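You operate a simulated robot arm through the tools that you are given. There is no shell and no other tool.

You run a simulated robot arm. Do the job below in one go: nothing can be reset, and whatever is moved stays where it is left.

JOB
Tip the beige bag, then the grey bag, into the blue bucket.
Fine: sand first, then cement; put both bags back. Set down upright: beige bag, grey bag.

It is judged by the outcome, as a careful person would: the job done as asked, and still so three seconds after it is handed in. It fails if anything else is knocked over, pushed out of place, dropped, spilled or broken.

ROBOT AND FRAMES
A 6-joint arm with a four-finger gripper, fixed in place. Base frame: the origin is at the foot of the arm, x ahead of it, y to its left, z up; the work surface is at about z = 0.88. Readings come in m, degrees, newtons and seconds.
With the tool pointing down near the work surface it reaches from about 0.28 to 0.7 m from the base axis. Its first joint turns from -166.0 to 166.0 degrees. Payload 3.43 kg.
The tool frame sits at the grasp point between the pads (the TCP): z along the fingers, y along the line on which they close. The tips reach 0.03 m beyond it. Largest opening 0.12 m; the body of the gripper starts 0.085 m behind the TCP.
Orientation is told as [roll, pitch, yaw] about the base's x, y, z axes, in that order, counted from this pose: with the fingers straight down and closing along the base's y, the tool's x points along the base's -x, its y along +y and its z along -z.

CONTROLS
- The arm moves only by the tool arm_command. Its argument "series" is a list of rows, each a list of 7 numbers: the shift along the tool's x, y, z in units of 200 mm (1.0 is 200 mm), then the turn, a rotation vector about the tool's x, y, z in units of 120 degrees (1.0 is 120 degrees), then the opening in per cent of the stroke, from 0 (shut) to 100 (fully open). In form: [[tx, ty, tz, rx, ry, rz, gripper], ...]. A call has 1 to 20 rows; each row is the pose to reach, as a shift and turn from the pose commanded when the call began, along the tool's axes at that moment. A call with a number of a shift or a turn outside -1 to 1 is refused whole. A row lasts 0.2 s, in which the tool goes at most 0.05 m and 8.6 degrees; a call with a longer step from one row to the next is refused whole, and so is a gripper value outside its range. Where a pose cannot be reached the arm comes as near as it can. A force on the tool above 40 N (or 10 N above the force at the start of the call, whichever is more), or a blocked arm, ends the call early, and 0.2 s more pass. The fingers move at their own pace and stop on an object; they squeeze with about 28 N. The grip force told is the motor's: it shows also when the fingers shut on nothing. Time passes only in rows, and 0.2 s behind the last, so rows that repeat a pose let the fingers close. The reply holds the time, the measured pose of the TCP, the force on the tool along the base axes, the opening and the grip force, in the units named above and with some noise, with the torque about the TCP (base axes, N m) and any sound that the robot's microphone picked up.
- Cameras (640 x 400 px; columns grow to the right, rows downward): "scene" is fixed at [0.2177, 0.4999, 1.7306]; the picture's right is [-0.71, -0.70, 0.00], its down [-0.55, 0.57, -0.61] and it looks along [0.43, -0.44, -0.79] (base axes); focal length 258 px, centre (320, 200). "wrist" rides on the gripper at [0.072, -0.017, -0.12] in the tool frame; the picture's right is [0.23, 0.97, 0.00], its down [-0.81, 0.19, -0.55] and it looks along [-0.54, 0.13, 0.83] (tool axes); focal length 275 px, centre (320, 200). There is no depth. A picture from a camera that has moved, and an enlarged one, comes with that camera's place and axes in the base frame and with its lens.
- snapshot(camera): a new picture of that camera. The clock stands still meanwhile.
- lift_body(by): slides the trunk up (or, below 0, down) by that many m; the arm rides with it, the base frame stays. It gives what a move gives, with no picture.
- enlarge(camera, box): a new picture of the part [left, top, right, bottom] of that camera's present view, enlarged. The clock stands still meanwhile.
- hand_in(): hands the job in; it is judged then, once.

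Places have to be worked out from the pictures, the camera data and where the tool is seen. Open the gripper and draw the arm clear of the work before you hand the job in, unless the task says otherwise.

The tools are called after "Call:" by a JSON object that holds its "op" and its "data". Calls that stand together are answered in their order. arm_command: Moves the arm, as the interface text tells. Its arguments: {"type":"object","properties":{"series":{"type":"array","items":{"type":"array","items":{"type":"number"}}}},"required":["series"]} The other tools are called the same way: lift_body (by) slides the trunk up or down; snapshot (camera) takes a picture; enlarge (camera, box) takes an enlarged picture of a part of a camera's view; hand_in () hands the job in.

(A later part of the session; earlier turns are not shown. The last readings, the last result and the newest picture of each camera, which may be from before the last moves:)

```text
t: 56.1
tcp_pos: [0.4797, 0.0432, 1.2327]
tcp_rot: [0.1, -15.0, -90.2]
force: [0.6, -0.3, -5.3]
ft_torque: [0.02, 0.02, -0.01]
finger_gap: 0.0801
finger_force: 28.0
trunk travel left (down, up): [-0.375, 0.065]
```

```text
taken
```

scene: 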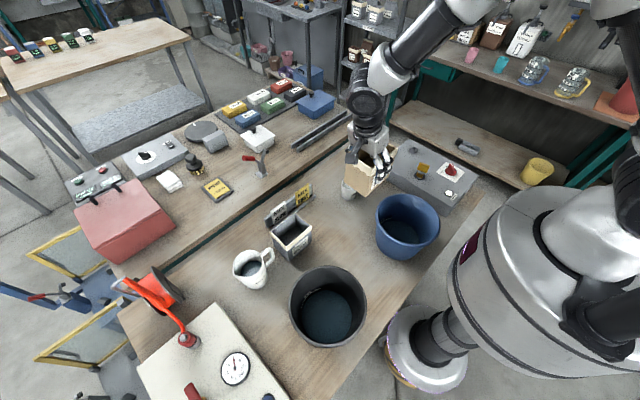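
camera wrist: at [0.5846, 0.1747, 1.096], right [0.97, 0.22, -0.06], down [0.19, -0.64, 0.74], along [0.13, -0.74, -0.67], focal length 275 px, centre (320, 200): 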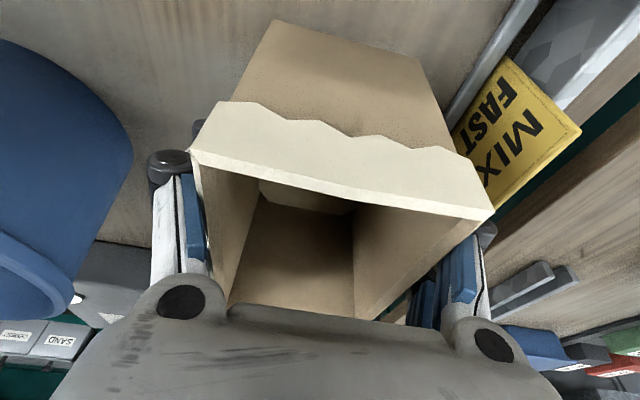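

Bag travels steadily. Now moving over the +y' side of the bucket at (0.382, 0.060, 1.233) while yawing -25° with the bag kept upright.

Call:
{"op": "arm_command", "data": {"series": [[0.0162, -0.0977, -0.0043, 0.0108, 0, 0.0402, 0], [0.0324, -0.1954, -0.0087, 0.0216, 0, 0.0805, 0], [0.0487, -0.2931, -0.013, 0.0323, 0, 0.1207, 0], [0.0649, -0.3908, -0.0174, 0.0431, 0, 0.161, 0], [0.0811, -0.4885, -0.0217, 0.0539, 0, 0.2012, 0], [0.0811, -0.4885, -0.0217, 0.0539, 0, 0.2012, 0]]}}

Call:
{"op": "enlarge", "data": {"camera": "scene", "box": [320, 110, 500, 270]}}

Call:
{"op": "snapshot", "data": {"camera": "wrist"}}

```text
t: 57.5
tcp_pos: [0.3817, 0.0587, 1.2298]
tcp_rot: [-0.1, -14.9, -115.1]
force: [0.3, 0.0, -5.5]
ft_torque: [0.01, 0.01, -0.01]
finger_gap: 0.0801
finger_force: 28.3
trunk travel left (down, up): [-0.375, 0.065]
```

```text
2.50 times, centred on (410, 190) of scene
camera zoom: at [0.2177, 0.4999, 1.7306], right [-0.71, -0.7, 0.0], down [-0.55, 0.57, -0.61], along [0.43, -0.44, -0.79], focal length 645 px, centre (95, 225)
```

zoom: 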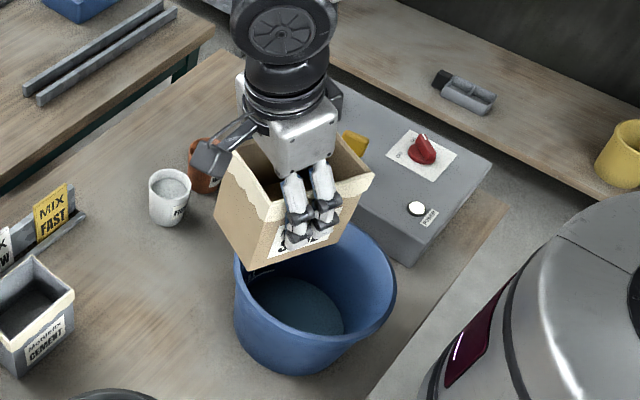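

```text
taken
camera wrist: at [0.4097, 0.1569, 1.3275], right [0.98, -0.21, -0.06], down [-0.1, -0.66, 0.74], along [-0.2, -0.72, -0.67], focal length 275 px, centre (320, 200)
```

wrist: 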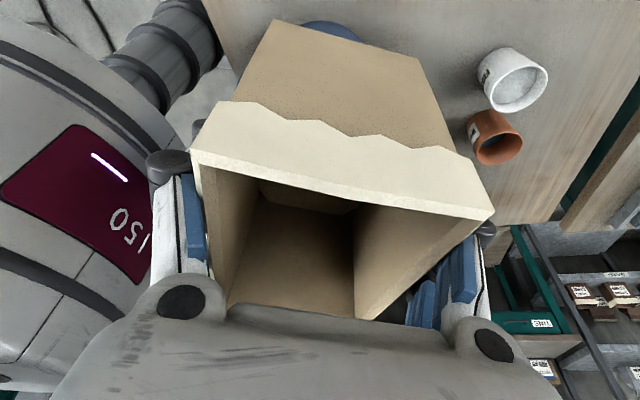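

The bag hangs upright over the bucket with its pour side facing the bucket middle. Starting the tilt: first 45°, slowly, then I'll look.

Call:
{"op": "arm_command", "data": {"series": [[0, 0, 0, 0, 0.03125, 0, 0], [0, 0, 0, 0, 0.0625, 0, 0], [0, 0, 0, 0, 0.09375, 0, 0], [0, 0, 0, 0, 0.125, 0, 0], [0, 0, 0, 0, 0.15625, 0, 0], [0, 0, 0, 0, 0.1875, 0, 0], [0, 0, 0, 0, 0.21875, 0, 0], [0, 0, 0, 0, 0.25, 0, 0], [0, 0, 0, 0, 0.28125, 0, 0], [0, 0, 0, 0, 0.3125, 0, 0], [0, 0, 0, 0, 0.34375, 0, 0], [0, 0, 0, 0, 0.375, 0, 0], [0, 0, 0, 0, 0.375, 0, 0]]}}

Call:
{"op": "enlarge", "data": {"camera": "scene", "box": [320, 110, 500, 270]}}

Call:
{"op": "snapshot", "data": {"camera": "wrist"}}

```text
t: 60.4
tcp_pos: [0.3809, 0.0613, 1.2295]
tcp_rot: [0.0, 30.1, -115.1]
force: [-0.5, -0.4, -5.1]
ft_torque: [-0.06, 0.04, 0.03]
finger_gap: 0.0798
finger_force: 27.2
trunk travel left (down, up): [-0.375, 0.065]
```

```text
2.50 times, centred on (410, 190) of scene
camera zoom: at [0.2177, 0.4999, 1.7306], right [-0.71, -0.7, 0.0], down [-0.55, 0.57, -0.61], along [0.43, -0.44, -0.79], focal length 645 px, centre (95, 225)
```

zoom: 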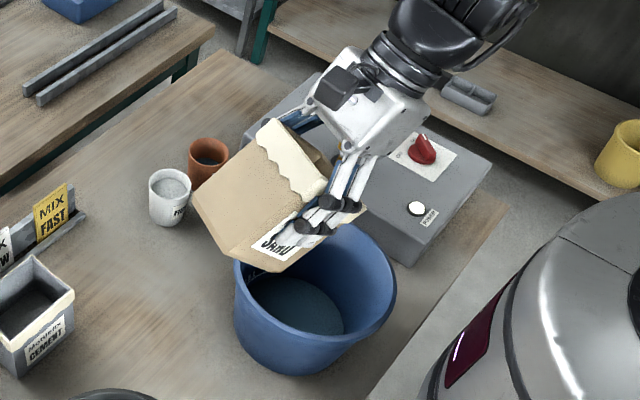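

```text
taken
camera wrist: at [0.3678, 0.0698, 1.3689], right [0.97, -0.23, 0.12], down [-0.24, -0.97, 0.07], along [0.09, -0.1, -0.99], focal length 275 px, centre (320, 200)
```

wrist: 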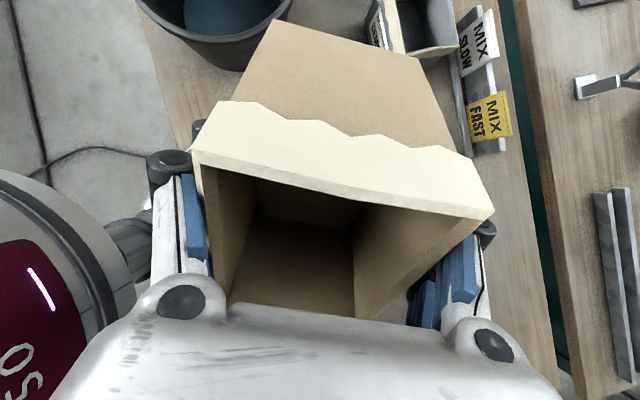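

45° and the bag is firm in the grip, weight still 5.1 N so nothing has come out yet. Continuing slowly to 75° with a 1 cm shift to keep the pour lip over the bucket's middle.

Call:
{"op": "arm_command", "data": {"series": [[-0.0036, 0, -0.0021, 0, 0.0208, 0, 0], [-0.0072, 0, -0.0042, 0, 0.0417, 0, 0], [-0.0108, 0, -0.0063, 0, 0.0625, 0, 0], [-0.0144, 0, -0.0083, 0, 0.0833, 0, 0], [-0.018, 0, -0.0104, 0, 0.1042, 0, 0], [-0.0217, 0, -0.0125, 0, 0.125, 0, 0], [-0.0253, 0, -0.0146, 0, 0.1458, 0, 0], [-0.0289, 0, -0.0167, 0, 0.1667, 0, 0], [-0.0325, 0, -0.0188, 0, 0.1875, 0, 0], [-0.0361, 0, -0.0208, 0, 0.2083, 0, 0], [-0.0397, 0, -0.0229, 0, 0.2292, 0, 0], [-0.0433, 0, -0.025, 0, 0.25, 0, 0], [-0.0433, 0, -0.025, 0, 0.25, 0, 0]]}}

Call:
{"op": "enlarge", "data": {"camera": "scene", "box": [320, 110, 500, 270]}}

Call:
{"op": "snapshot", "data": {"camera": "wrist"}}

```text
t: 63.1
tcp_pos: [0.3761, 0.0515, 1.2277]
tcp_rot: [-0.1, 60.1, -115.1]
force: [-0.6, -0.4, -4.8]
ft_torque: [-0.06, 0.02, 0.02]
finger_gap: 0.0797
finger_force: 28.3
trunk travel left (down, up): [-0.375, 0.065]
```

```text
2.50 times, centred on (410, 190) of scene
camera zoom: at [0.2177, 0.4999, 1.7306], right [-0.71, -0.7, 0.0], down [-0.55, 0.57, -0.61], along [0.43, -0.44, -0.79], focal length 645 px, centre (95, 225)
```

zoom: 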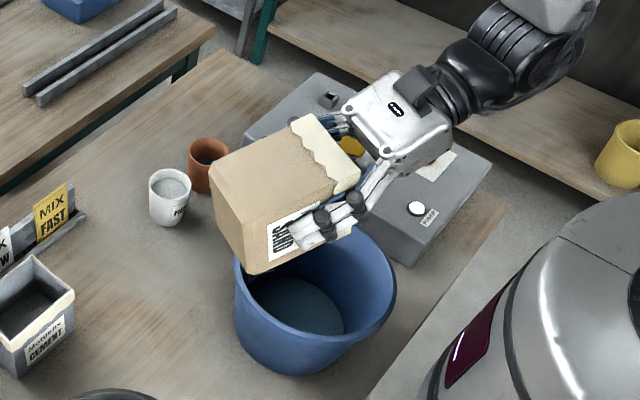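

```text
taken
camera wrist: at [0.3335, -0.0026, 1.35], right [0.93, -0.31, 0.2], down [-0.2, -0.88, -0.43], along [0.31, 0.36, -0.88], focal length 275 px, centre (320, 200)
```

wrist: 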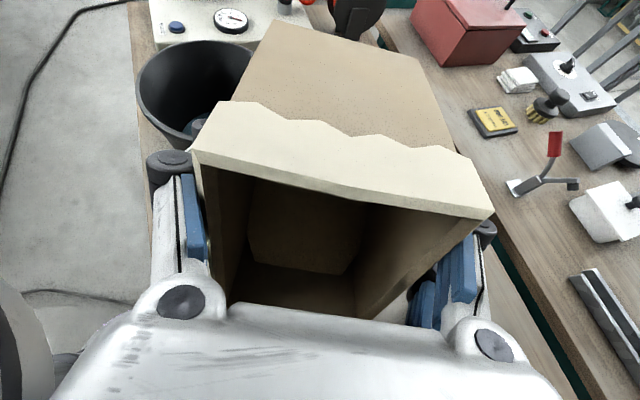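

At 75° the fill is still in the bag (4.8 N). Continuing slowly to 105°, shifting 2.8 cm so the lip stays over the bucket's centre.

Call:
{"op": "arm_command", "data": {"series": [[-0.0058, 0, -0.0101, 0, 0.0208, 0, 0], [-0.0117, 0, -0.0202, 0, 0.0417, 0, 0], [-0.0175, 0, -0.0303, 0, 0.0625, 0, 0], [-0.0233, 0, -0.0404, 0, 0.0833, 0, 0], [-0.0292, 0, -0.0505, 0, 0.1042, 0, 0], [-0.035, 0, -0.0606, 0, 0.125, 0, 0], [-0.0408, 0, -0.0707, 0, 0.1458, 0, 0], [-0.0467, 0, -0.0808, 0, 0.1667, 0, 0], [-0.0525, 0, -0.0909, 0, 0.1875, 0, 0], [-0.0583, 0, -0.101, 0, 0.2083, 0, 0], [-0.0642, 0, -0.1111, 0, 0.2292, 0, 0], [-0.07, 0, -0.1212, 0, 0.25, 0, 0], [-0.07, 0, -0.1212, 0, 0.25, 0, 0]]}}

Call:
{"op": "enlarge", "data": {"camera": "scene", "box": [320, 110, 500, 270]}}

Call:
{"op": "snapshot", "data": {"camera": "wrist"}}

```text
t: 66.0
tcp_pos: [0.3647, 0.0263, 1.2299]
tcp_rot: [143.7, 89.9, 28.8]
force: [0.0, 0.7, -2.6]
ft_torque: [-0.04, 0.05, 0.01]
finger_gap: 0.0797
finger_force: 27.8
trunk travel left (down, up): [-0.375, 0.065]
```

```text
2.50 times, centred on (410, 190) of scene
camera zoom: at [0.2177, 0.4999, 1.7306], right [-0.71, -0.7, 0.0], down [-0.55, 0.57, -0.61], along [0.43, -0.44, -0.79], focal length 645 px, centre (95, 225)
```

zoom: 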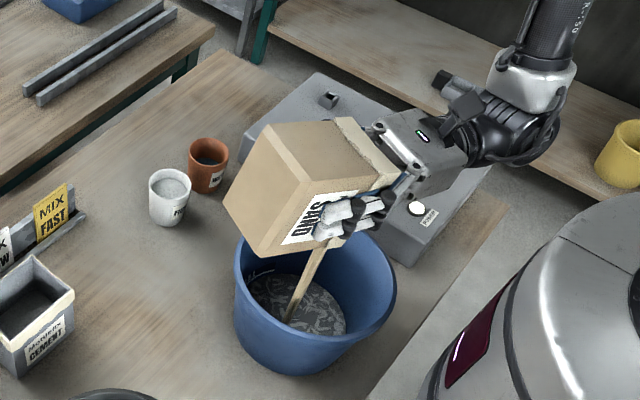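

```text
taken
camera wrist: at [0.2992, -0.0747, 1.3005], right [0.88, -0.41, 0.23], down [-0.06, -0.58, -0.81], along [0.47, 0.7, -0.54], focal length 275 px, centre (320, 200)
```

wrist: 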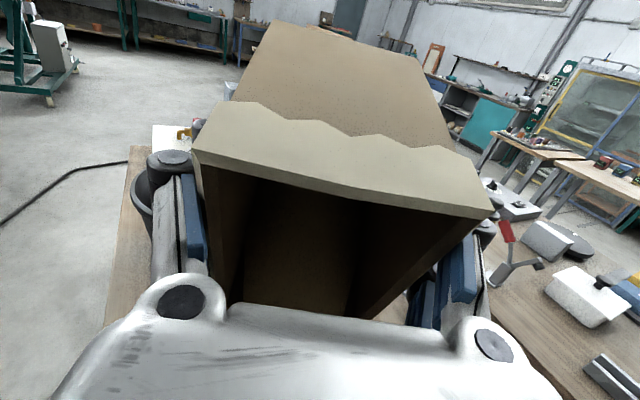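

Sand is streaming cleanly into the bucket's middle (weight down to 2.6 N). Continuing slowly toward 135° with the lip kept centred.

Call:
{"op": "arm_command", "data": {"series": [[0, 0, 0, 0, 0, 0, 0], [0, 0, 0, 0, 0, 0, 0], [0, 0, 0, 0, 0, 0, 0], [0, 0, -0.01, 0, 0.0208, 0, 0], [0, 0, -0.02, 0, 0.0417, 0, 0], [0, 0, -0.03, 0, 0.0625, 0, 0], [0, 0, -0.04, 0, 0.0833, 0, 0], [0, 0, -0.05, 0, 0.1042, 0, 0], [0, 0, -0.062, 0, 0.125, 0, 0], [0, 0, -0.073, 0, 0.1458, 0, 0], [0, 0, -0.083, 0, 0.1667, 0, 0], [0, 0, -0.094, 0, 0.1875, 0, 0], [0, 0, -0.104, 0, 0.2083, 0, 0], [0, 0, -0.115, 0, 0.2292, 0, 0], [0, 0, -0.115, 0, 0.24, 0, 0], [0, 0, -0.115, 0, 0.24, 0, 0], [0, 0, -0.115, 0, 0.24, 0, 0]]}}

Call:
{"op": "enlarge", "data": {"camera": "scene", "box": [320, 110, 500, 270]}}

Call:
{"op": "snapshot", "data": {"camera": "wrist"}}

```text
t: 69.5
tcp_pos: [0.3558, 0.0062, 1.2288]
tcp_rot: [180.0, 61.1, 64.8]
force: [-1.0, -0.5, -0.9]
ft_torque: [-0.02, 0.02, -0.02]
finger_gap: 0.0795
finger_force: 27.9
trunk travel left (down, up): [-0.375, 0.065]
```

```text
2.50 times, centred on (410, 190) of scene
camera zoom: at [0.2177, 0.4999, 1.7306], right [-0.71, -0.7, 0.0], down [-0.55, 0.57, -0.61], along [0.43, -0.44, -0.79], focal length 645 px, centre (95, 225)
```

zoom: 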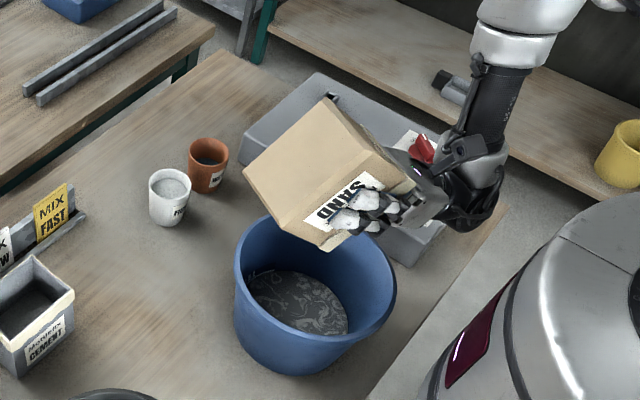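

```text
taken
camera wrist: at [0.2816, -0.1134, 1.2338], right [0.83, -0.51, 0.2], down [0.13, -0.17, -0.98], along [0.54, 0.84, -0.07], focal length 275 px, centre (320, 200)
```

wrist: 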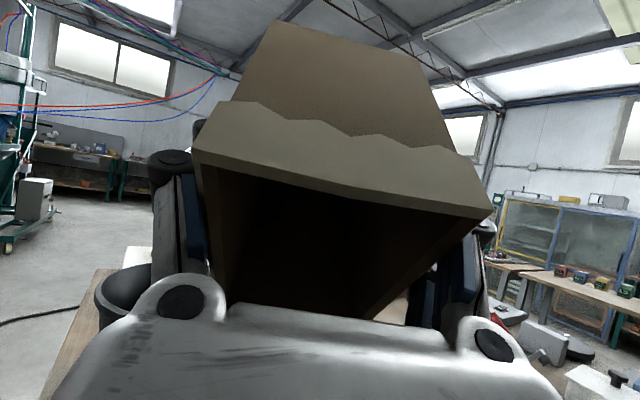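

At 134° the stream has stopped and the reading is about 0.9 N (empty bag). Holding 2.5 s here to let any remainder run out, then looking into the bag and the bucket.

Call:
{"op": "arm_command", "data": {"series": [[0, 0, 0, 0, 0, 0, 0], [0, 0, 0, 0, 0, 0, 0], [0, 0, 0, 0, 0, 0, 0], [0, 0, 0, 0, 0, 0, 0], [0, 0, 0, 0, 0, 0, 0], [0, 0, 0, 0, 0, 0, 0], [0, 0, 0, 0, 0, 0, 0], [0, 0, 0, 0, 0, 0, 0], [0, 0, 0, 0, 0, 0, 0], [0, 0, 0, 0, 0, 0, 0], [0, 0, 0, 0, 0, 0, 0], [0, 0, 0, 0, 0, 0, 0]]}}

Call:
{"op": "enlarge", "data": {"camera": "scene", "box": [370, 170, 450, 265]}}

Call:
{"op": "enlarge", "data": {"camera": "wrist", "box": [190, 130, 500, 330]}}

```text
t: 72.2
tcp_pos: [0.3562, 0.0053, 1.2307]
tcp_rot: [180.0, 61.2, 64.9]
force: [0.1, 0.6, -0.6]
ft_torque: [-0.03, 0.02, -0.03]
finger_gap: 0.0795
finger_force: 28.0
trunk travel left (down, up): [-0.375, 0.065]
```

```text
4.21 times, centred on (410, 218) of scene
camera zoom: at [0.2177, 0.4999, 1.7306], right [-0.71, -0.7, 0.0], down [-0.55, 0.57, -0.61], along [0.43, -0.44, -0.79], focal length 1087 px, centre (-59, 126)
```

zoom: 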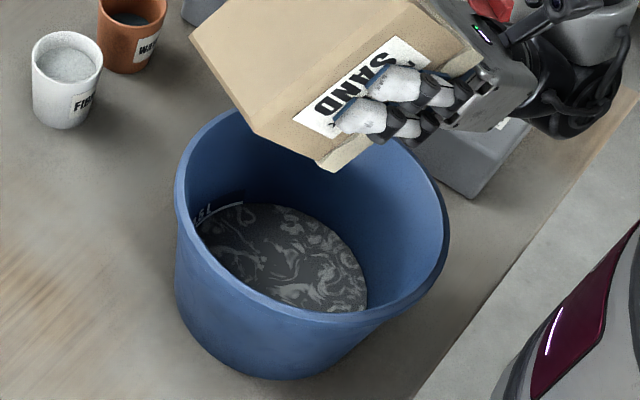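

```text
2.00 times, centred on (345, 230) of wrist
camera zoom: at [0.2816, -0.1134, 1.2338], right [0.83, -0.51, 0.2], down [0.13, -0.17, -0.98], along [0.54, 0.84, -0.07], focal length 551 px, centre (270, 140)
```

zoom: 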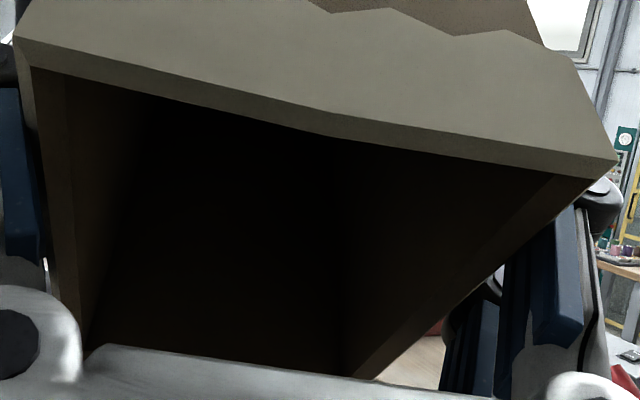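

The bucket's surface now shows the sand mixed in, the floor around is clean, and the bag weighs only its own ~0.07 kg. Rotating the empty bag back upright over the bucket.

Call:
{"op": "arm_command", "data": {"series": [[-0.006, 0, 0.012, 0, -0.055, 0, 0], [-0.013, 0, 0.023, 0, -0.11, 0, 0], [-0.019, 0, 0.035, 0, -0.165, 0, 0], [-0.026, 0, 0.047, 0, -0.22, 0, 0], [-0.032, 0, 0.058, 0, -0.275, 0, 0], [-0.039, 0, 0.07, 0, -0.33, 0, 0], [-0.045, 0, 0.082, 0, -0.385, 0, 0], [-0.052, 0, 0.093, 0, -0.44, 0, 0], [-0.058, 0, 0.105, 0, -0.495, 0, 0], [-0.065, 0, 0.117, 0, -0.55, 0, 0], [-0.071, 0, 0.128, 0, -0.605, 0, 0], [-0.078, 0, 0.14, 0, -0.66, 0, 0], [-0.084, 0, 0.152, 0, -0.715, 0, 0], [-0.091, 0, 0.163, 0, -0.77, 0, 0], [-0.097, 0, 0.175, 0, -0.825, 0, 0], [-0.097, 0, 0.175, 0, -0.875, 0, 0], [-0.097, 0, 0.175, 0, -0.875, 0, 0]]}}

```text
t: 75.8
tcp_pos: [0.3731, 0.0413, 1.2304]
tcp_rot: [0.1, 13.9, -115.1]
force: [0.4, 0.3, -1.0]
ft_torque: [-0.03, -0.06, 0.01]
finger_gap: 0.0796
finger_force: 28.6
trunk travel left (down, up): [-0.375, 0.065]
```

Tilt remaining is 29°; finishing to fully upright (tool lean -15°).

Call:
{"op": "arm_command", "data": {"series": [[0, 0, 0, 0, -0.06, 0, 0], [0, 0, 0, 0, -0.12, 0, 0], [0, 0, 0, 0, -0.18, 0, 0], [0, 0, 0, 0, -0.2408, 0, 0], [0, 0, 0, 0, -0.2408, 0, 0], [0, 0, 0, 0, -0.2408, 0, 0]]}}

Call:
{"op": "snapshot", "data": {"camera": "scene"}}

Call:
{"op": "snapshot", "data": {"camera": "wrist"}}

```text
t: 77.2
tcp_pos: [0.3718, 0.0424, 1.2291]
tcp_rot: [0.1, -15.1, -115.2]
force: [0.2, 0.2, -0.5]
ft_torque: [0.01, 0.0, -0.01]
finger_gap: 0.0792
finger_force: 28.1
trunk travel left (down, up): [-0.375, 0.065]
```

```text
taken
```

scene: 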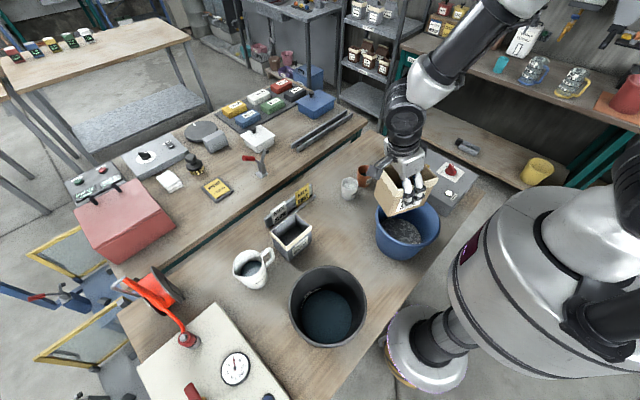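

```text
taken
camera wrist: at [0.4003, 0.1407, 1.3266], right [0.98, -0.21, -0.06], down [-0.1, -0.66, 0.75], along [-0.2, -0.72, -0.66], focal length 275 px, centre (320, 200)
```

wrist: 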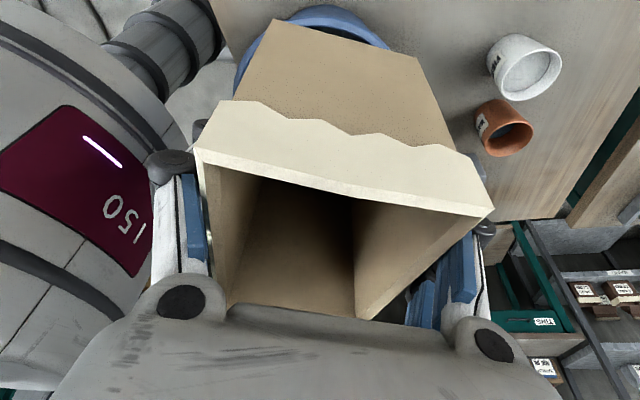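

The bag is empty and upright in the same grip. Moving back: yaw +25° and away from the bucket to about (0.48, 0.044, 1.23).

Call:
{"op": "arm_command", "data": {"series": [[0.0459, 0.097, -0.0123, -0.0108, 0, -0.0402, 0], [0.0918, 0.194, -0.0246, -0.0216, 0, -0.0805, 0], [0.1376, 0.291, -0.0369, -0.0323, 0, -0.1207, 0], [0.1835, 0.388, -0.0492, -0.0431, 0, -0.161, 0], [0.2294, 0.485, -0.0615, -0.0539, 0, -0.2012, 0], [0.2294, 0.485, -0.0615, -0.0539, 0, -0.2012, 0]]}}

```text
t: 78.5
tcp_pos: [0.4824, 0.0441, 1.231]
tcp_rot: [0.0, -15.0, -90.1]
force: [0.3, -0.3, -0.8]
ft_torque: [0.01, -0.03, -0.02]
finger_gap: 0.0793
finger_force: 28.3
trunk travel left (down, up): [-0.375, 0.065]
```

Now back above the bag's original spot, to (0.600, 0.0745, 1.08).

Call:
{"op": "arm_command", "data": {"series": [[0.057, 0.098, 0.115, 0, 0, 0, 0], [0.114, 0.196, 0.23, 0, 0, 0, 0], [0.171, 0.294, 0.345, 0, 0, 0, 0], [0.228, 0.392, 0.46, 0, 0, 0, 0], [0.285, 0.49, 0.575, 0, 0, 0, 0], [0.342, 0.588, 0.69, 0, 0, 0, 0], [0.342, 0.588, 0.69, 0, 0, 0, 0]]}}

Call:
{"op": "enlarge", "data": {"camera": "scene", "box": [240, 120, 420, 270]}}

```text
t: 80.2
tcp_pos: [0.5975, 0.0727, 1.0811]
tcp_rot: [0.0, -15.0, -90.2]
force: [-0.4, 0.0, -1.6]
ft_torque: [0.03, 0.02, 0.01]
finger_gap: 0.0795
finger_force: 28.2
trunk travel left (down, up): [-0.375, 0.065]
```

```text
2.67 times, centred on (330, 195) of scene
camera zoom: at [0.2177, 0.4999, 1.7306], right [-0.71, -0.7, 0.0], down [-0.55, 0.57, -0.61], along [0.43, -0.44, -0.79], focal length 688 px, centre (293, 213)
```

zoom: 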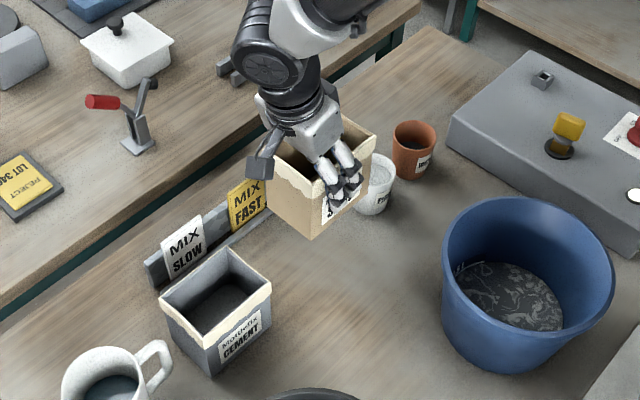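

All neighbours are undisturbed. Descending to 5 mm above the expected set-down height.

Call:
{"op": "arm_command", "data": {"series": [[0.029, 0.002, 0.103, 0, 0, 0, 0], [0.058, 0.004, 0.205, 0, 0, 0, 0], [0.087, 0.006, 0.308, 0, 0, 0, 0], [0.116, 0.008, 0.411, 0, 0, 0, 0], [0.145, 0.01, 0.513, 0, 0, 0, 0], [0.174, 0.0125, 0.616, 0, 0, 0, 0], [0.174, 0.0125, 0.616, 0, 0, 0, 0]]}}

```text
t: 81.8
tcp_pos: [0.5997, 0.0757, 0.9517]
tcp_rot: [0.1, -15.0, -90.2]
force: [-1.2, -0.1, 12.9]
ft_torque: [-0.21, 0.52, -0.1]
finger_gap: 0.0796
finger_force: 28.0
trunk travel left (down, up): [-0.375, 0.065]
```

The bag touched down slightly earlier than expected (12.9 N upward at z 0.952). I'll ease up 2 mm to relieve the push, then open the fingers.

Call:
{"op": "arm_command", "data": {"series": [[-0.0026, 0, -0.0097, 0, 0, 0, 0], [-0.0026, 0, -0.0097, 0, 0, 0, 0]]}}

Call:
{"op": "enlarge", "data": {"camera": "scene", "box": [260, 130, 400, 240]}}

```text
t: 82.3
tcp_pos: [0.6001, 0.073, 0.9517]
tcp_rot: [0.0, -15.0, -90.0]
force: [1.0, 1.3, 3.5]
ft_torque: [0.02, -0.16, 0.1]
finger_gap: 0.0797
finger_force: 27.6
trunk travel left (down, up): [-0.375, 0.065]
```

```text
3.64 times, centred on (330, 185) of scene
camera zoom: at [0.2177, 0.4999, 1.7306], right [-0.71, -0.7, 0.0], down [-0.55, 0.57, -0.61], along [0.43, -0.44, -0.79], focal length 939 px, centre (284, 254)
```

zoom: 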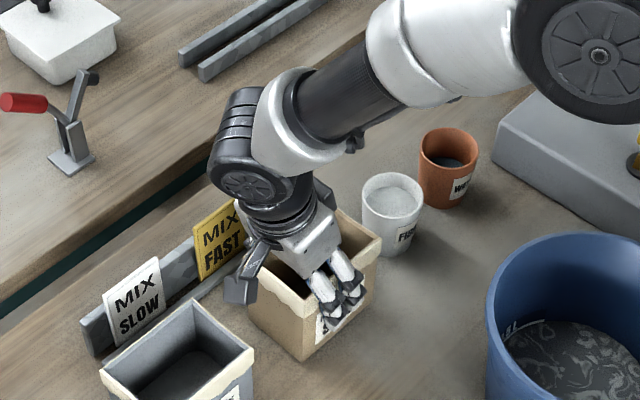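

The bag sits where it was, flat on the table with a light 3.5 N contact. Opening the fingers gradually.

Call:
{"op": "arm_command", "data": {"series": [[0, 0, 0, 0, 0, 0, 70], [0, 0, 0, 0, 0, 0, 76], [0, 0, 0, 0, 0, 0, 82], [0, 0, 0, 0, 0, 0, 88], [0, 0, 0, 0, 0, 0, 94], [0, 0, 0, 0, 0, 0, 100], [0, 0, 0, 0, 0, 0, 100], [0, 0, 0, 0, 0, 0, 100]]}}

Call:
{"op": "enlarge", "data": {"camera": "scene", "box": [260, 130, 400, 240]}}

Call:
{"op": "snapshot", "data": {"camera": "wrist"}}

```text
t: 84.2
tcp_pos: [0.5993, 0.0737, 0.9533]
tcp_rot: [0.0, -15.1, -90.2]
force: [-0.1, 0.3, 0.0]
ft_torque: [0.02, 0.02, -0.01]
finger_gap: 0.12
finger_force: 0.2
trunk travel left (down, up): [-0.375, 0.065]
```

```text
3.64 times, centred on (330, 185) of scene
camera zoom: at [0.2177, 0.4999, 1.7306], right [-0.71, -0.7, 0.0], down [-0.55, 0.57, -0.61], along [0.43, -0.44, -0.79], focal length 939 px, centre (284, 254)
```

zoom: 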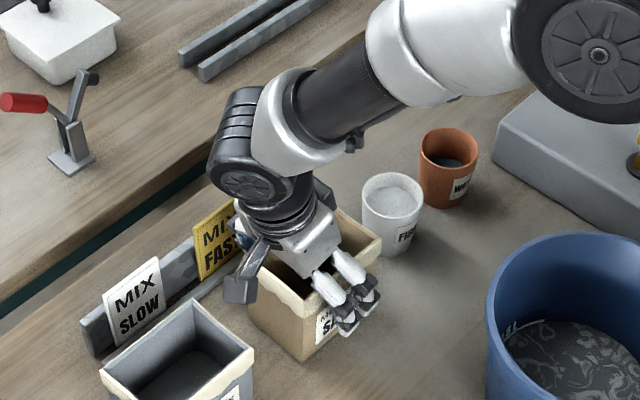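

```text
taken
camera wrist: at [0.5847, 0.1749, 1.0497], right [0.97, 0.22, -0.06], down [0.19, -0.64, 0.74], along [0.13, -0.74, -0.66], focal length 275 px, centre (320, 200)
```

wrist: 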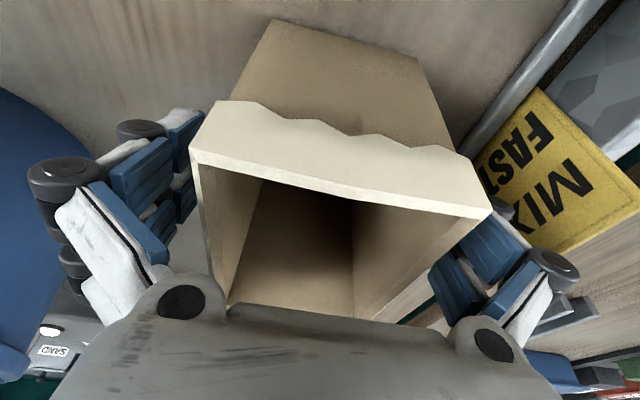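

Released at 120 mm with zero force, the bag is standing upright. Raising straight up out of the way.

Call:
{"op": "arm_command", "data": {"series": [[-0.013, 0, -0.048, 0, 0, 0, 100], [-0.039, 0, -0.145, 0, 0, 0, 100], [-0.078, 0, -0.29, 0, 0, 0, 100], [-0.13, 0, -0.483, 0, 0, 0, 100], [-0.181, 0, -0.676, 0, 0, 0, 100], [-0.233, 0, -0.869, 0, 0, 0, 100], [-0.2588, 0, -0.966, 0, 0, 0, 100], [-0.2588, 0, -0.966, 0, 0, 0, 100]]}}

Call:
{"op": "enlarge", "data": {"camera": "scene", "box": [230, 140, 390, 290]}}

```text
t: 86.0
tcp_pos: [0.6027, 0.0756, 1.1528]
tcp_rot: [0.0, -15.1, -90.1]
force: [0.5, 0.2, 1.0]
ft_torque: [0.02, -0.02, 0.01]
finger_gap: 0.12
finger_force: 0.1
trunk travel left (down, up): [-0.375, 0.065]
```

```text
2.67 times, centred on (310, 215) of scene
camera zoom: at [0.2177, 0.4999, 1.7306], right [-0.71, -0.7, 0.0], down [-0.55, 0.57, -0.61], along [0.43, -0.44, -0.79], focal length 688 px, centre (347, 160)
```

zoom: 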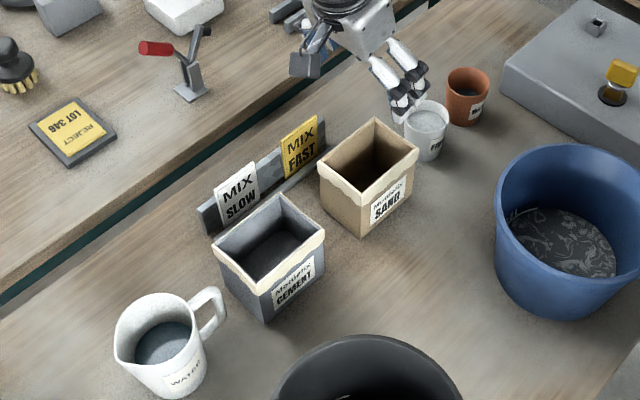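

The beige bag stands upright in its original place, nothing else moved. Now moving over the grey bag, to (0.601, 0.250, 1.15), same lean.

Call:
{"op": "arm_command", "data": {"series": [[0.14, -0.002, -0.0376, 0, 0, 0, 100], [0.281, -0.004, -0.0753, 0, 0, 0, 100], [0.4215, -0.005, -0.1129, 0, 0, 0, 100], [0.562, -0.006, -0.1505, 0, 0, 0, 100], [0.7025, -0.007, -0.1882, 0, 0, 0, 100], [0.843, -0.008, -0.2258, 0, 0, 0, 100], [0.843, -0.008, -0.2258, 0, 0, 0, 100]]}}

Call:
{"op": "snapshot", "data": {"camera": "wrist"}}

Call:
{"op": "enlarge", "data": {"camera": "scene", "box": [220, 140, 380, 290]}}

```text
t: 87.5
tcp_pos: [0.6017, 0.2507, 1.1529]
tcp_rot: [-0.1, -15.0, -90.2]
force: [0.2, 0.4, -0.6]
ft_torque: [0.02, 0.02, 0.02]
finger_gap: 0.1202
finger_force: 0.0
trunk travel left (down, up): [-0.375, 0.065]
```

```text
taken
camera wrist: at [0.5865, 0.3509, 1.2491], right [0.97, 0.22, -0.06], down [0.19, -0.64, 0.74], along [0.12, -0.74, -0.67], focal length 275 px, centre (320, 200)
```

wrist: 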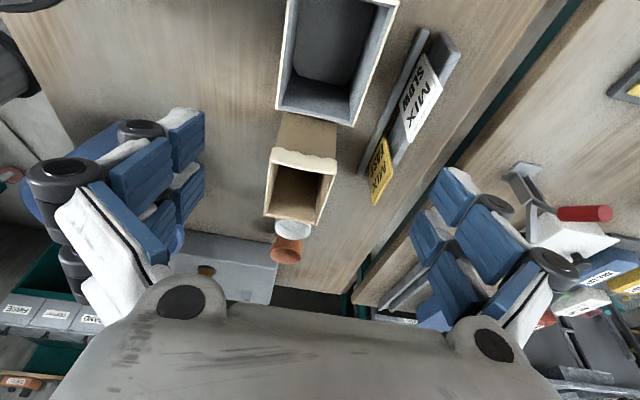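

```text
2.67 times, centred on (300, 215) of scene
camera zoom: at [0.2177, 0.4999, 1.7306], right [-0.71, -0.7, 0.0], down [-0.55, 0.57, -0.61], along [0.43, -0.44, -0.79], focal length 688 px, centre (373, 160)
```

zoom: 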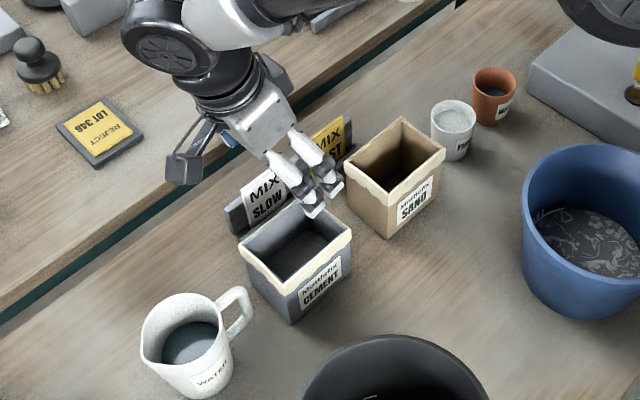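

The grey bag appears in the same place relative to the gripper as the beige did. Descending 0.10 m, then checking.

Call:
{"op": "arm_command", "data": {"series": [[0.0388, -0.008, 0.145, 0, 0, 0, 100], [0.0776, -0.008, 0.29, 0, 0, 0, 100], [0.1035, -0.008, 0.386, 0, 0, 0, 100], [0.1294, -0.008, 0.483, 0, 0, 0, 100], [0.1294, -0.008, 0.483, 0, 0, 0, 100]]}}

Call:
{"op": "snapshot", "data": {"camera": "wrist"}}

Call:
{"op": "enlarge", "data": {"camera": "scene", "box": [220, 140, 380, 290]}}

```text
t: 88.8
tcp_pos: [0.5997, 0.2523, 1.0534]
tcp_rot: [0.0, -15.1, -90.0]
force: [-0.8, -0.4, -0.5]
ft_torque: [-0.05, -0.02, -0.05]
finger_gap: 0.1199
finger_force: 0.0
trunk travel left (down, up): [-0.375, 0.065]
```

```text
taken
camera wrist: at [0.5839, 0.3531, 1.1506], right [0.97, 0.22, -0.06], down [0.19, -0.64, 0.74], along [0.13, -0.74, -0.67], focal length 275 px, centre (320, 200)
```

wrist: 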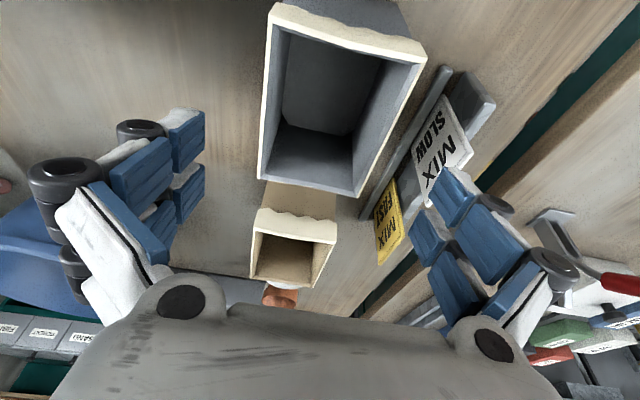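

```text
2.67 times, centred on (300, 215) of scene
camera zoom: at [0.2177, 0.4999, 1.7306], right [-0.71, -0.7, 0.0], down [-0.55, 0.57, -0.61], along [0.43, -0.44, -0.79], focal length 688 px, centre (373, 160)
```

zoom: 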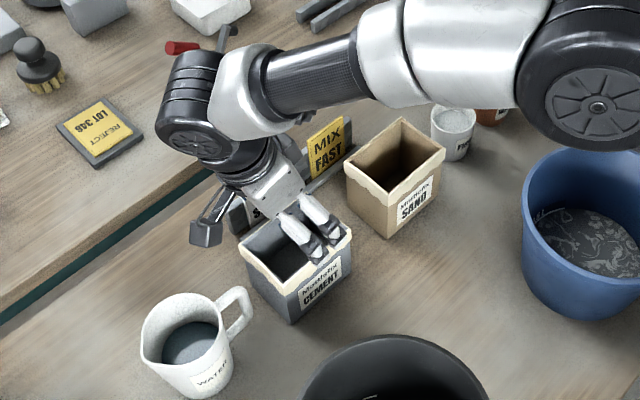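

Fingers straddle the grey bag evenly and the sign rail (x ≥ 0.70) is clear. Descending the last 0.10 m.

Call:
{"op": "arm_command", "data": {"series": [[0.026, 0, 0.0966, 0, 0, 0, 100], [0.052, 0, 0.193, 0, 0, 0, 100], [0.0776, 0, 0.29, 0, 0, 0, 100], [0.1035, 0, 0.386, 0, 0, 0, 100], [0.1294, 0, 0.483, 0, 0, 0, 100], [0.1294, 0, 0.483, 0, 0, 0, 100]]}}

Call:
{"op": "snapshot", "data": {"camera": "wrist"}}

Call:
{"op": "enlarge", "data": {"camera": "scene", "box": [220, 140, 380, 290]}}

```text
t: 90.2
tcp_pos: [0.5861, 0.2417, 0.9691]
tcp_rot: [-0.1, -15.0, -90.2]
force: [0.0, 0.7, -0.1]
ft_torque: [-0.01, 0.0, -0.01]
finger_gap: 0.12
finger_force: 0.0
out of reach, approached as far as the arm can: row 3, 4, 5, 6
trunk travel left (down, up): [-0.375, 0.065]
```

```text
taken
camera wrist: at [0.5702, 0.3423, 1.0666], right [0.97, 0.22, -0.06], down [0.19, -0.64, 0.74], along [0.13, -0.74, -0.67], focal length 275 px, centre (320, 200)
```

wrist: 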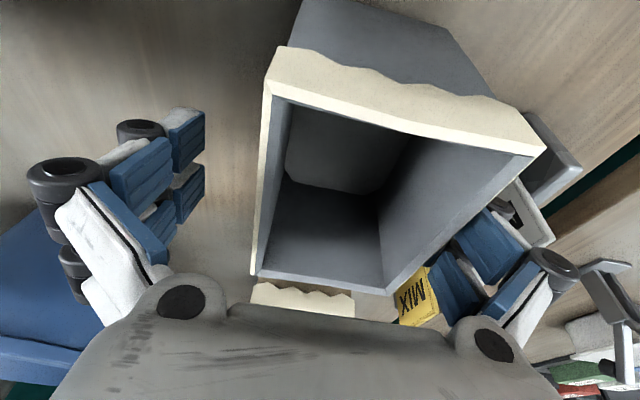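

```text
2.67 times, centred on (300, 215) of scene
camera zoom: at [0.2177, 0.4999, 1.7306], right [-0.71, -0.7, 0.0], down [-0.55, 0.57, -0.61], along [0.43, -0.44, -0.79], focal length 688 px, centre (373, 160)
```

zoom: 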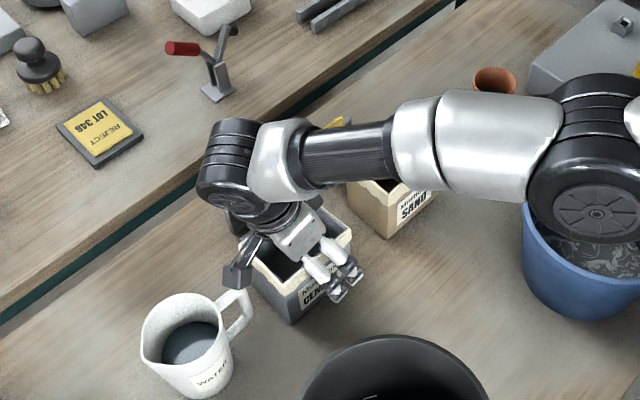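

The reach ran out at z 0.969 because the trunk is raised; nothing was touched (force 0). I'll go straight back up and then lower the trunk for this pick.

Call:
{"op": "arm_command", "data": {"series": [[-0.026, 0, -0.0966, 0, 0, 0, 100], [-0.052, 0, -0.193, 0, 0, 0, 100], [-0.0776, 0, -0.29, 0, 0, 0, 100], [-0.1035, 0, -0.386, 0, 0, 0, 100], [-0.1294, 0.03, -0.483, 0, 0, 0, 100], [-0.168, 0.06, -0.628, 0, 0, 0, 100], [-0.207, 0.075, -0.773, 0, 0, 0, 100], [-0.207, 0.075, -0.773, 0, 0, 0, 100]]}}

Call:
{"op": "snapshot", "data": {"camera": "scene"}}

```text
t: 92.0
tcp_pos: [0.623, 0.253, 1.12]
tcp_rot: [0.0, -15.0, -90.2]
force: [-0.2, 0.2, 0.2]
ft_torque: [-0.03, -0.02, 0.02]
finger_gap: 0.1202
finger_force: 0.1
out of reach, approached as far as the arm can: row 1, 2, 3, 4, 5, 6, 7, 8
trunk travel left (down, up): [-0.375, 0.065]
```

```text
taken
```

scene: 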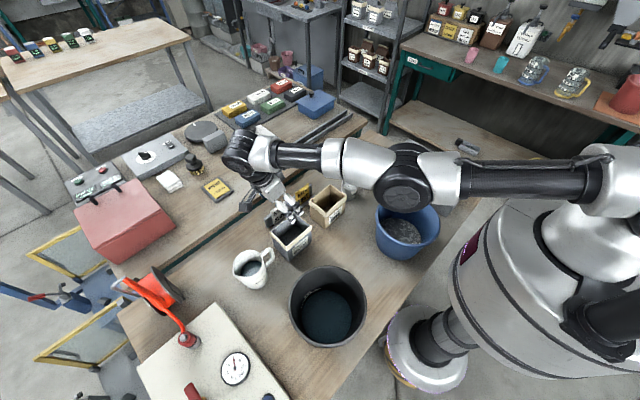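

The arm now looks almost straight at the elbow after hitting its limit. I'll look closely at the elbow before the next move.

Call:
{"op": "enlarge", "data": {"camera": "scene", "box": [220, 110, 640, 290]}}

Call:
{"op": "snapshot", "data": {"camera": "wrist"}}

```text
1.52 times, centred on (430, 200) of scene
camera zoom: at [0.2177, 0.4999, 1.7306], right [-0.71, -0.7, 0.0], down [-0.55, 0.57, -0.61], along [0.43, -0.44, -0.79], focal length 393 px, centre (152, 200)
```

zoom: 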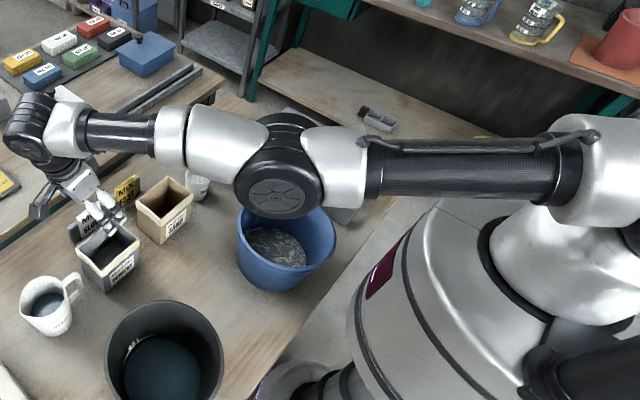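

```text
taken
camera wrist: at [0.6076, 0.3543, 1.2176], right [0.97, 0.22, -0.06], down [0.19, -0.64, 0.74], along [0.12, -0.74, -0.66], focal length 275 px, centre (320, 200)
```

wrist: 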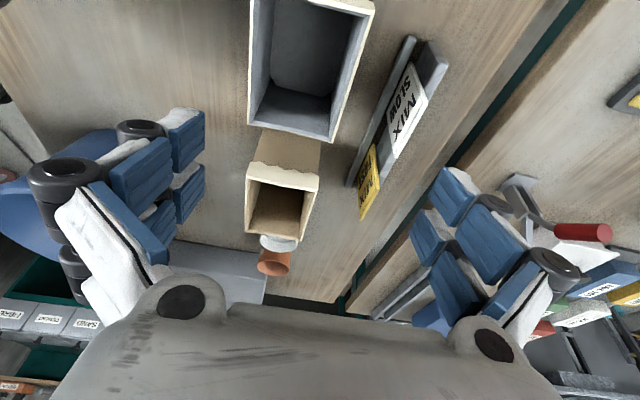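

The elbow is near straight, so I want it to bend upward again: I'll raise the trunk 6 cm (lifting everything clear), then command a pose lower and closer in, which should fold the elbow up.

Call:
{"op": "lift_body", "data": {"by": 0.06}}

```text
t: 93.0
tcp_pos: [0.6233, 0.2537, 1.1803]
tcp_rot: [-0.1, -15.1, -90.2]
force: [0.8, 0.2, -0.4]
ft_torque: [0.01, 0.02, 0.01]
finger_gap: 0.12
finger_force: 0.0
trunk travel left (down, up): [-0.435, 0.005]
```

Raised cleanly to z 1.18. Now commanding first slightly down, then inward to about (0.52, 0.20, 1.14).

Call:
{"op": "arm_command", "data": {"series": [[0.026, 0, 0.0966, 0, 0, 0, 100], [0.0518, 0, 0.193, 0, 0, 0, 100], [-0.029, -0.167, 0.215, 0, 0, 0, 100], [-0.109, -0.333, 0.236, 0, 0, 0, 100], [-0.19, -0.5, 0.258, 0, 0, 0, 100], [-0.19, -0.5, 0.258, 0, 0, 0, 100]]}}

Call:
{"op": "snapshot", "data": {"camera": "scene"}}

```text
t: 94.3
tcp_pos: [0.5233, 0.2031, 1.1417]
tcp_rot: [-0.1, -15.1, -90.3]
force: [0.4, 0.4, 0.2]
ft_torque: [0.0, 0.0, -0.04]
finger_gap: 0.1201
finger_force: 0.0
out of reach, approached as far as the arm can: row 2
trunk travel left (down, up): [-0.435, 0.005]
```

```text
taken
```

scene: 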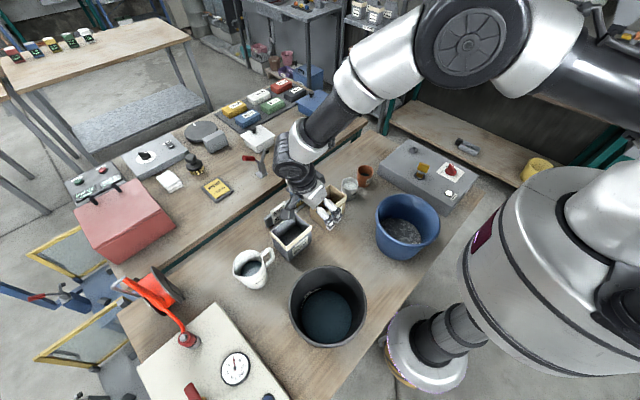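

The elbow is folded up high again and the pose is accurate. I'll raise the tool 0.2 m, then lower the trunk back to its starting height so the grey bag is well within reach.

Call:
{"op": "arm_command", "data": {"series": [[-0.052, 0, -0.193, 0, 0, 0, 100], [-0.1035, 0, -0.386, 0, 0, 0, 100], [-0.155, 0, -0.58, 0, 0, 0, 100], [-0.207, 0, -0.773, 0, 0, 0, 100], [-0.2588, 0, -0.966, 0, 0, 0, 100], [-0.2588, 0, -0.966, 0, 0, 0, 100]]}}

Call:
{"op": "lift_body", "data": {"by": -0.21}}

Call:
{"op": "snapshot", "data": {"camera": "scene"}}

```text
t: 95.8
tcp_pos: [0.5269, 0.2014, 1.3428]
tcp_rot: [-0.2, -15.1, -90.1]
force: [0.5, -0.1, 0.0]
ft_torque: [-0.05, 0.03, 0.0]
finger_gap: 0.1197
finger_force: 0.0
trunk travel left (down, up): [-0.435, 0.005]
```

```text
t: 98.0
tcp_pos: [0.5255, 0.2026, 1.1345]
tcp_rot: [-0.1, -15.0, -90.1]
force: [-0.2, 0.3, -0.4]
ft_torque: [0.04, 0.01, -0.01]
finger_gap: 0.1199
finger_force: 0.0
trunk travel left (down, up): [-0.225, 0.215]
```

```text
taken
```

scene: 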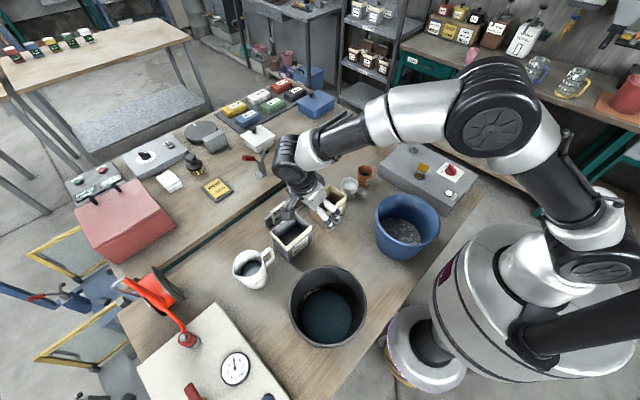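

Trunk back at start height with elbow comfortably bent. Moving over the grey bag at (0.600, 0.250, 1.15).

Call:
{"op": "arm_command", "data": {"series": [[0.053, 0.094, -0.034, 0, 0, 0, 100], [0.106, 0.188, -0.067, 0, 0, 0, 100], [0.159, 0.281, -0.101, 0, 0, 0, 100], [0.2124, 0.375, -0.1345, 0, 0, 0, 100], [0.2124, 0.375, -0.1345, 0, 0, 0, 100]]}}

Call:
{"op": "arm_command", "data": {"series": [[0.026, 0, 0.0966, 0, 0, 0, 100], [0.052, 0, 0.193, 0, 0, 0, 100], [0.0776, 0, 0.29, 0, 0, 0, 100], [0.1035, 0, 0.386, 0, 0, 0, 100], [0.1294, 0, 0.483, 0, 0, 0, 100], [0.1294, 0, 0.483, 0, 0, 0, 100]]}}

Call:
{"op": "snapshot", "data": {"camera": "wrist"}}

Call:
{"op": "snapshot", "data": {"camera": "scene"}}

```text
t: 99.2
tcp_pos: [0.5999, 0.2513, 1.1481]
tcp_rot: [-0.1, -15.1, -90.1]
force: [-0.1, -0.7, 0.6]
ft_torque: [0.01, -0.01, 0.01]
finger_gap: 0.1201
finger_force: 0.1
trunk travel left (down, up): [-0.225, 0.215]
```

```text
t: 100.6
tcp_pos: [0.5994, 0.2504, 1.0481]
tcp_rot: [-0.1, -15.1, -90.2]
force: [1.0, -0.2, -0.4]
ft_torque: [0.0, 0.03, -0.01]
finger_gap: 0.1201
finger_force: 0.1
trunk travel left (down, up): [-0.225, 0.215]
```

```text
taken
camera wrist: at [0.5846, 0.3509, 1.1453], right [0.97, 0.22, -0.06], down [0.19, -0.64, 0.74], along [0.12, -0.74, -0.66], focal length 275 px, centre (320, 200)
```

wrist: 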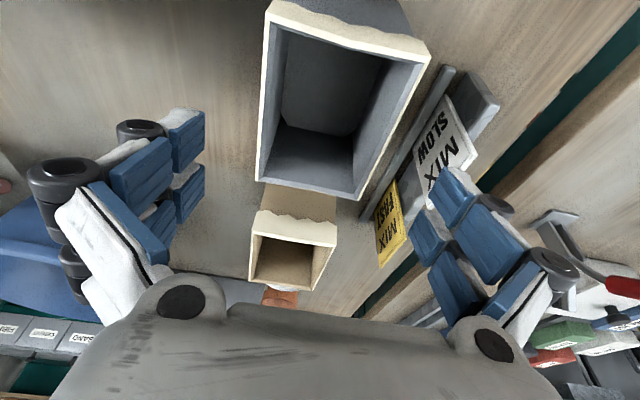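

```text
taken
```

scene: 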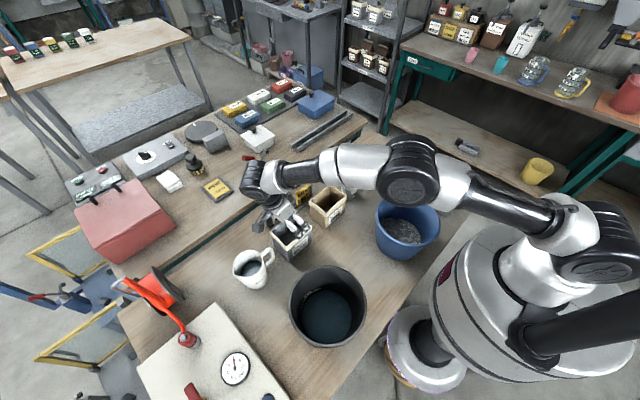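

Same alignment as with the beige bag, and this height has about the same reach margin as the beige pick had. Descending the last 0.10 m slowly.

Call:
{"op": "arm_command", "data": {"series": [[0.0255, 0, 0.0952, 0, 0, 0, 100], [0.051, 0, 0.1904, 0, 0, 0, 100], [0.0766, 0, 0.2856, 0, 0, 0, 100]]}}

```text
t: 101.4
tcp_pos: [0.6006, 0.2476, 0.9876]
tcp_rot: [-0.2, -15.2, -90.0]
force: [0.2, 0.6, -0.9]
ft_torque: [0.01, -0.02, -0.03]
finger_gap: 0.1198
finger_force: 0.0
trunk travel left (down, up): [-0.225, 0.215]
```

On track at z 0.988 with no limit warning. Finishing to z ≈ 0.95.

Call:
{"op": "arm_command", "data": {"series": [[0.0244, 0, 0.0908, 0, 0, 0, 100], [0.0487, 0, 0.1816, 0, 0, 0, 100], [0.0487, 0, 0.1816, 0, 0, 0, 100]]}}

Call:
{"op": "snapshot", "data": {"camera": "wrist"}}

Call:
{"op": "enlarge", "data": {"camera": "scene", "box": [220, 140, 460, 290]}}

```text
t: 102.2
tcp_pos: [0.6015, 0.2497, 0.9516]
tcp_rot: [-0.2, -15.1, -90.1]
force: [0.2, -0.3, 0.7]
ft_torque: [0.01, -0.02, 0.0]
finger_gap: 0.1201
finger_force: 0.1
trunk travel left (down, up): [-0.225, 0.215]
```

```text
taken
camera wrist: at [0.5847, 0.3503, 1.0483], right [0.97, 0.22, -0.06], down [0.19, -0.64, 0.74], along [0.12, -0.74, -0.66], focal length 275 px, centre (320, 200)
```

wrist: 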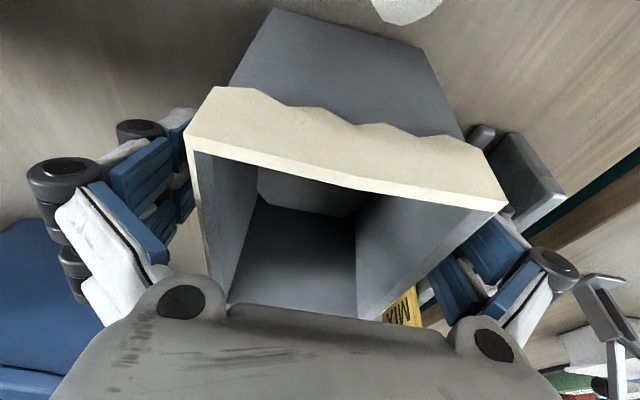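

```text
2.67 times, centred on (340, 215) of scene
camera zoom: at [0.2177, 0.4999, 1.7306], right [-0.71, -0.7, 0.0], down [-0.55, 0.57, -0.61], along [0.43, -0.44, -0.79], focal length 688 px, centre (267, 160)
```

zoom: 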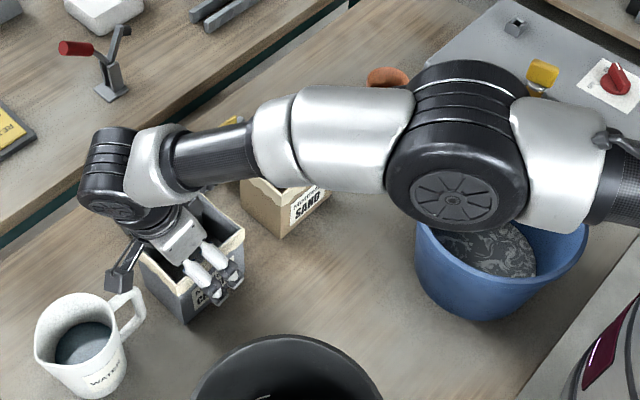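

Centred on the grey bag at z 0.952 with no contact. Closing the gripper.

Call:
{"op": "arm_command", "data": {"series": [[0, 0, 0, 0, 0, 0, 80], [0, 0, 0, 0, 0, 0, 60], [0, 0, 0, 0, 0, 0, 40], [0, 0, 0, 0, 0, 0, 20], [0, 0, 0, 0, 0, 0, 0], [0, 0, 0, 0, 0, 0, 0], [0, 0, 0, 0, 0, 0, 0]]}}

```text
t: 103.8
tcp_pos: [0.5999, 0.2499, 0.9529]
tcp_rot: [-0.1, -15.1, -90.1]
force: [0.0, 0.6, 2.2]
ft_torque: [0.11, -0.24, 0.07]
finger_gap: 0.0802
finger_force: 28.0
trunk travel left (down, up): [-0.225, 0.215]
```

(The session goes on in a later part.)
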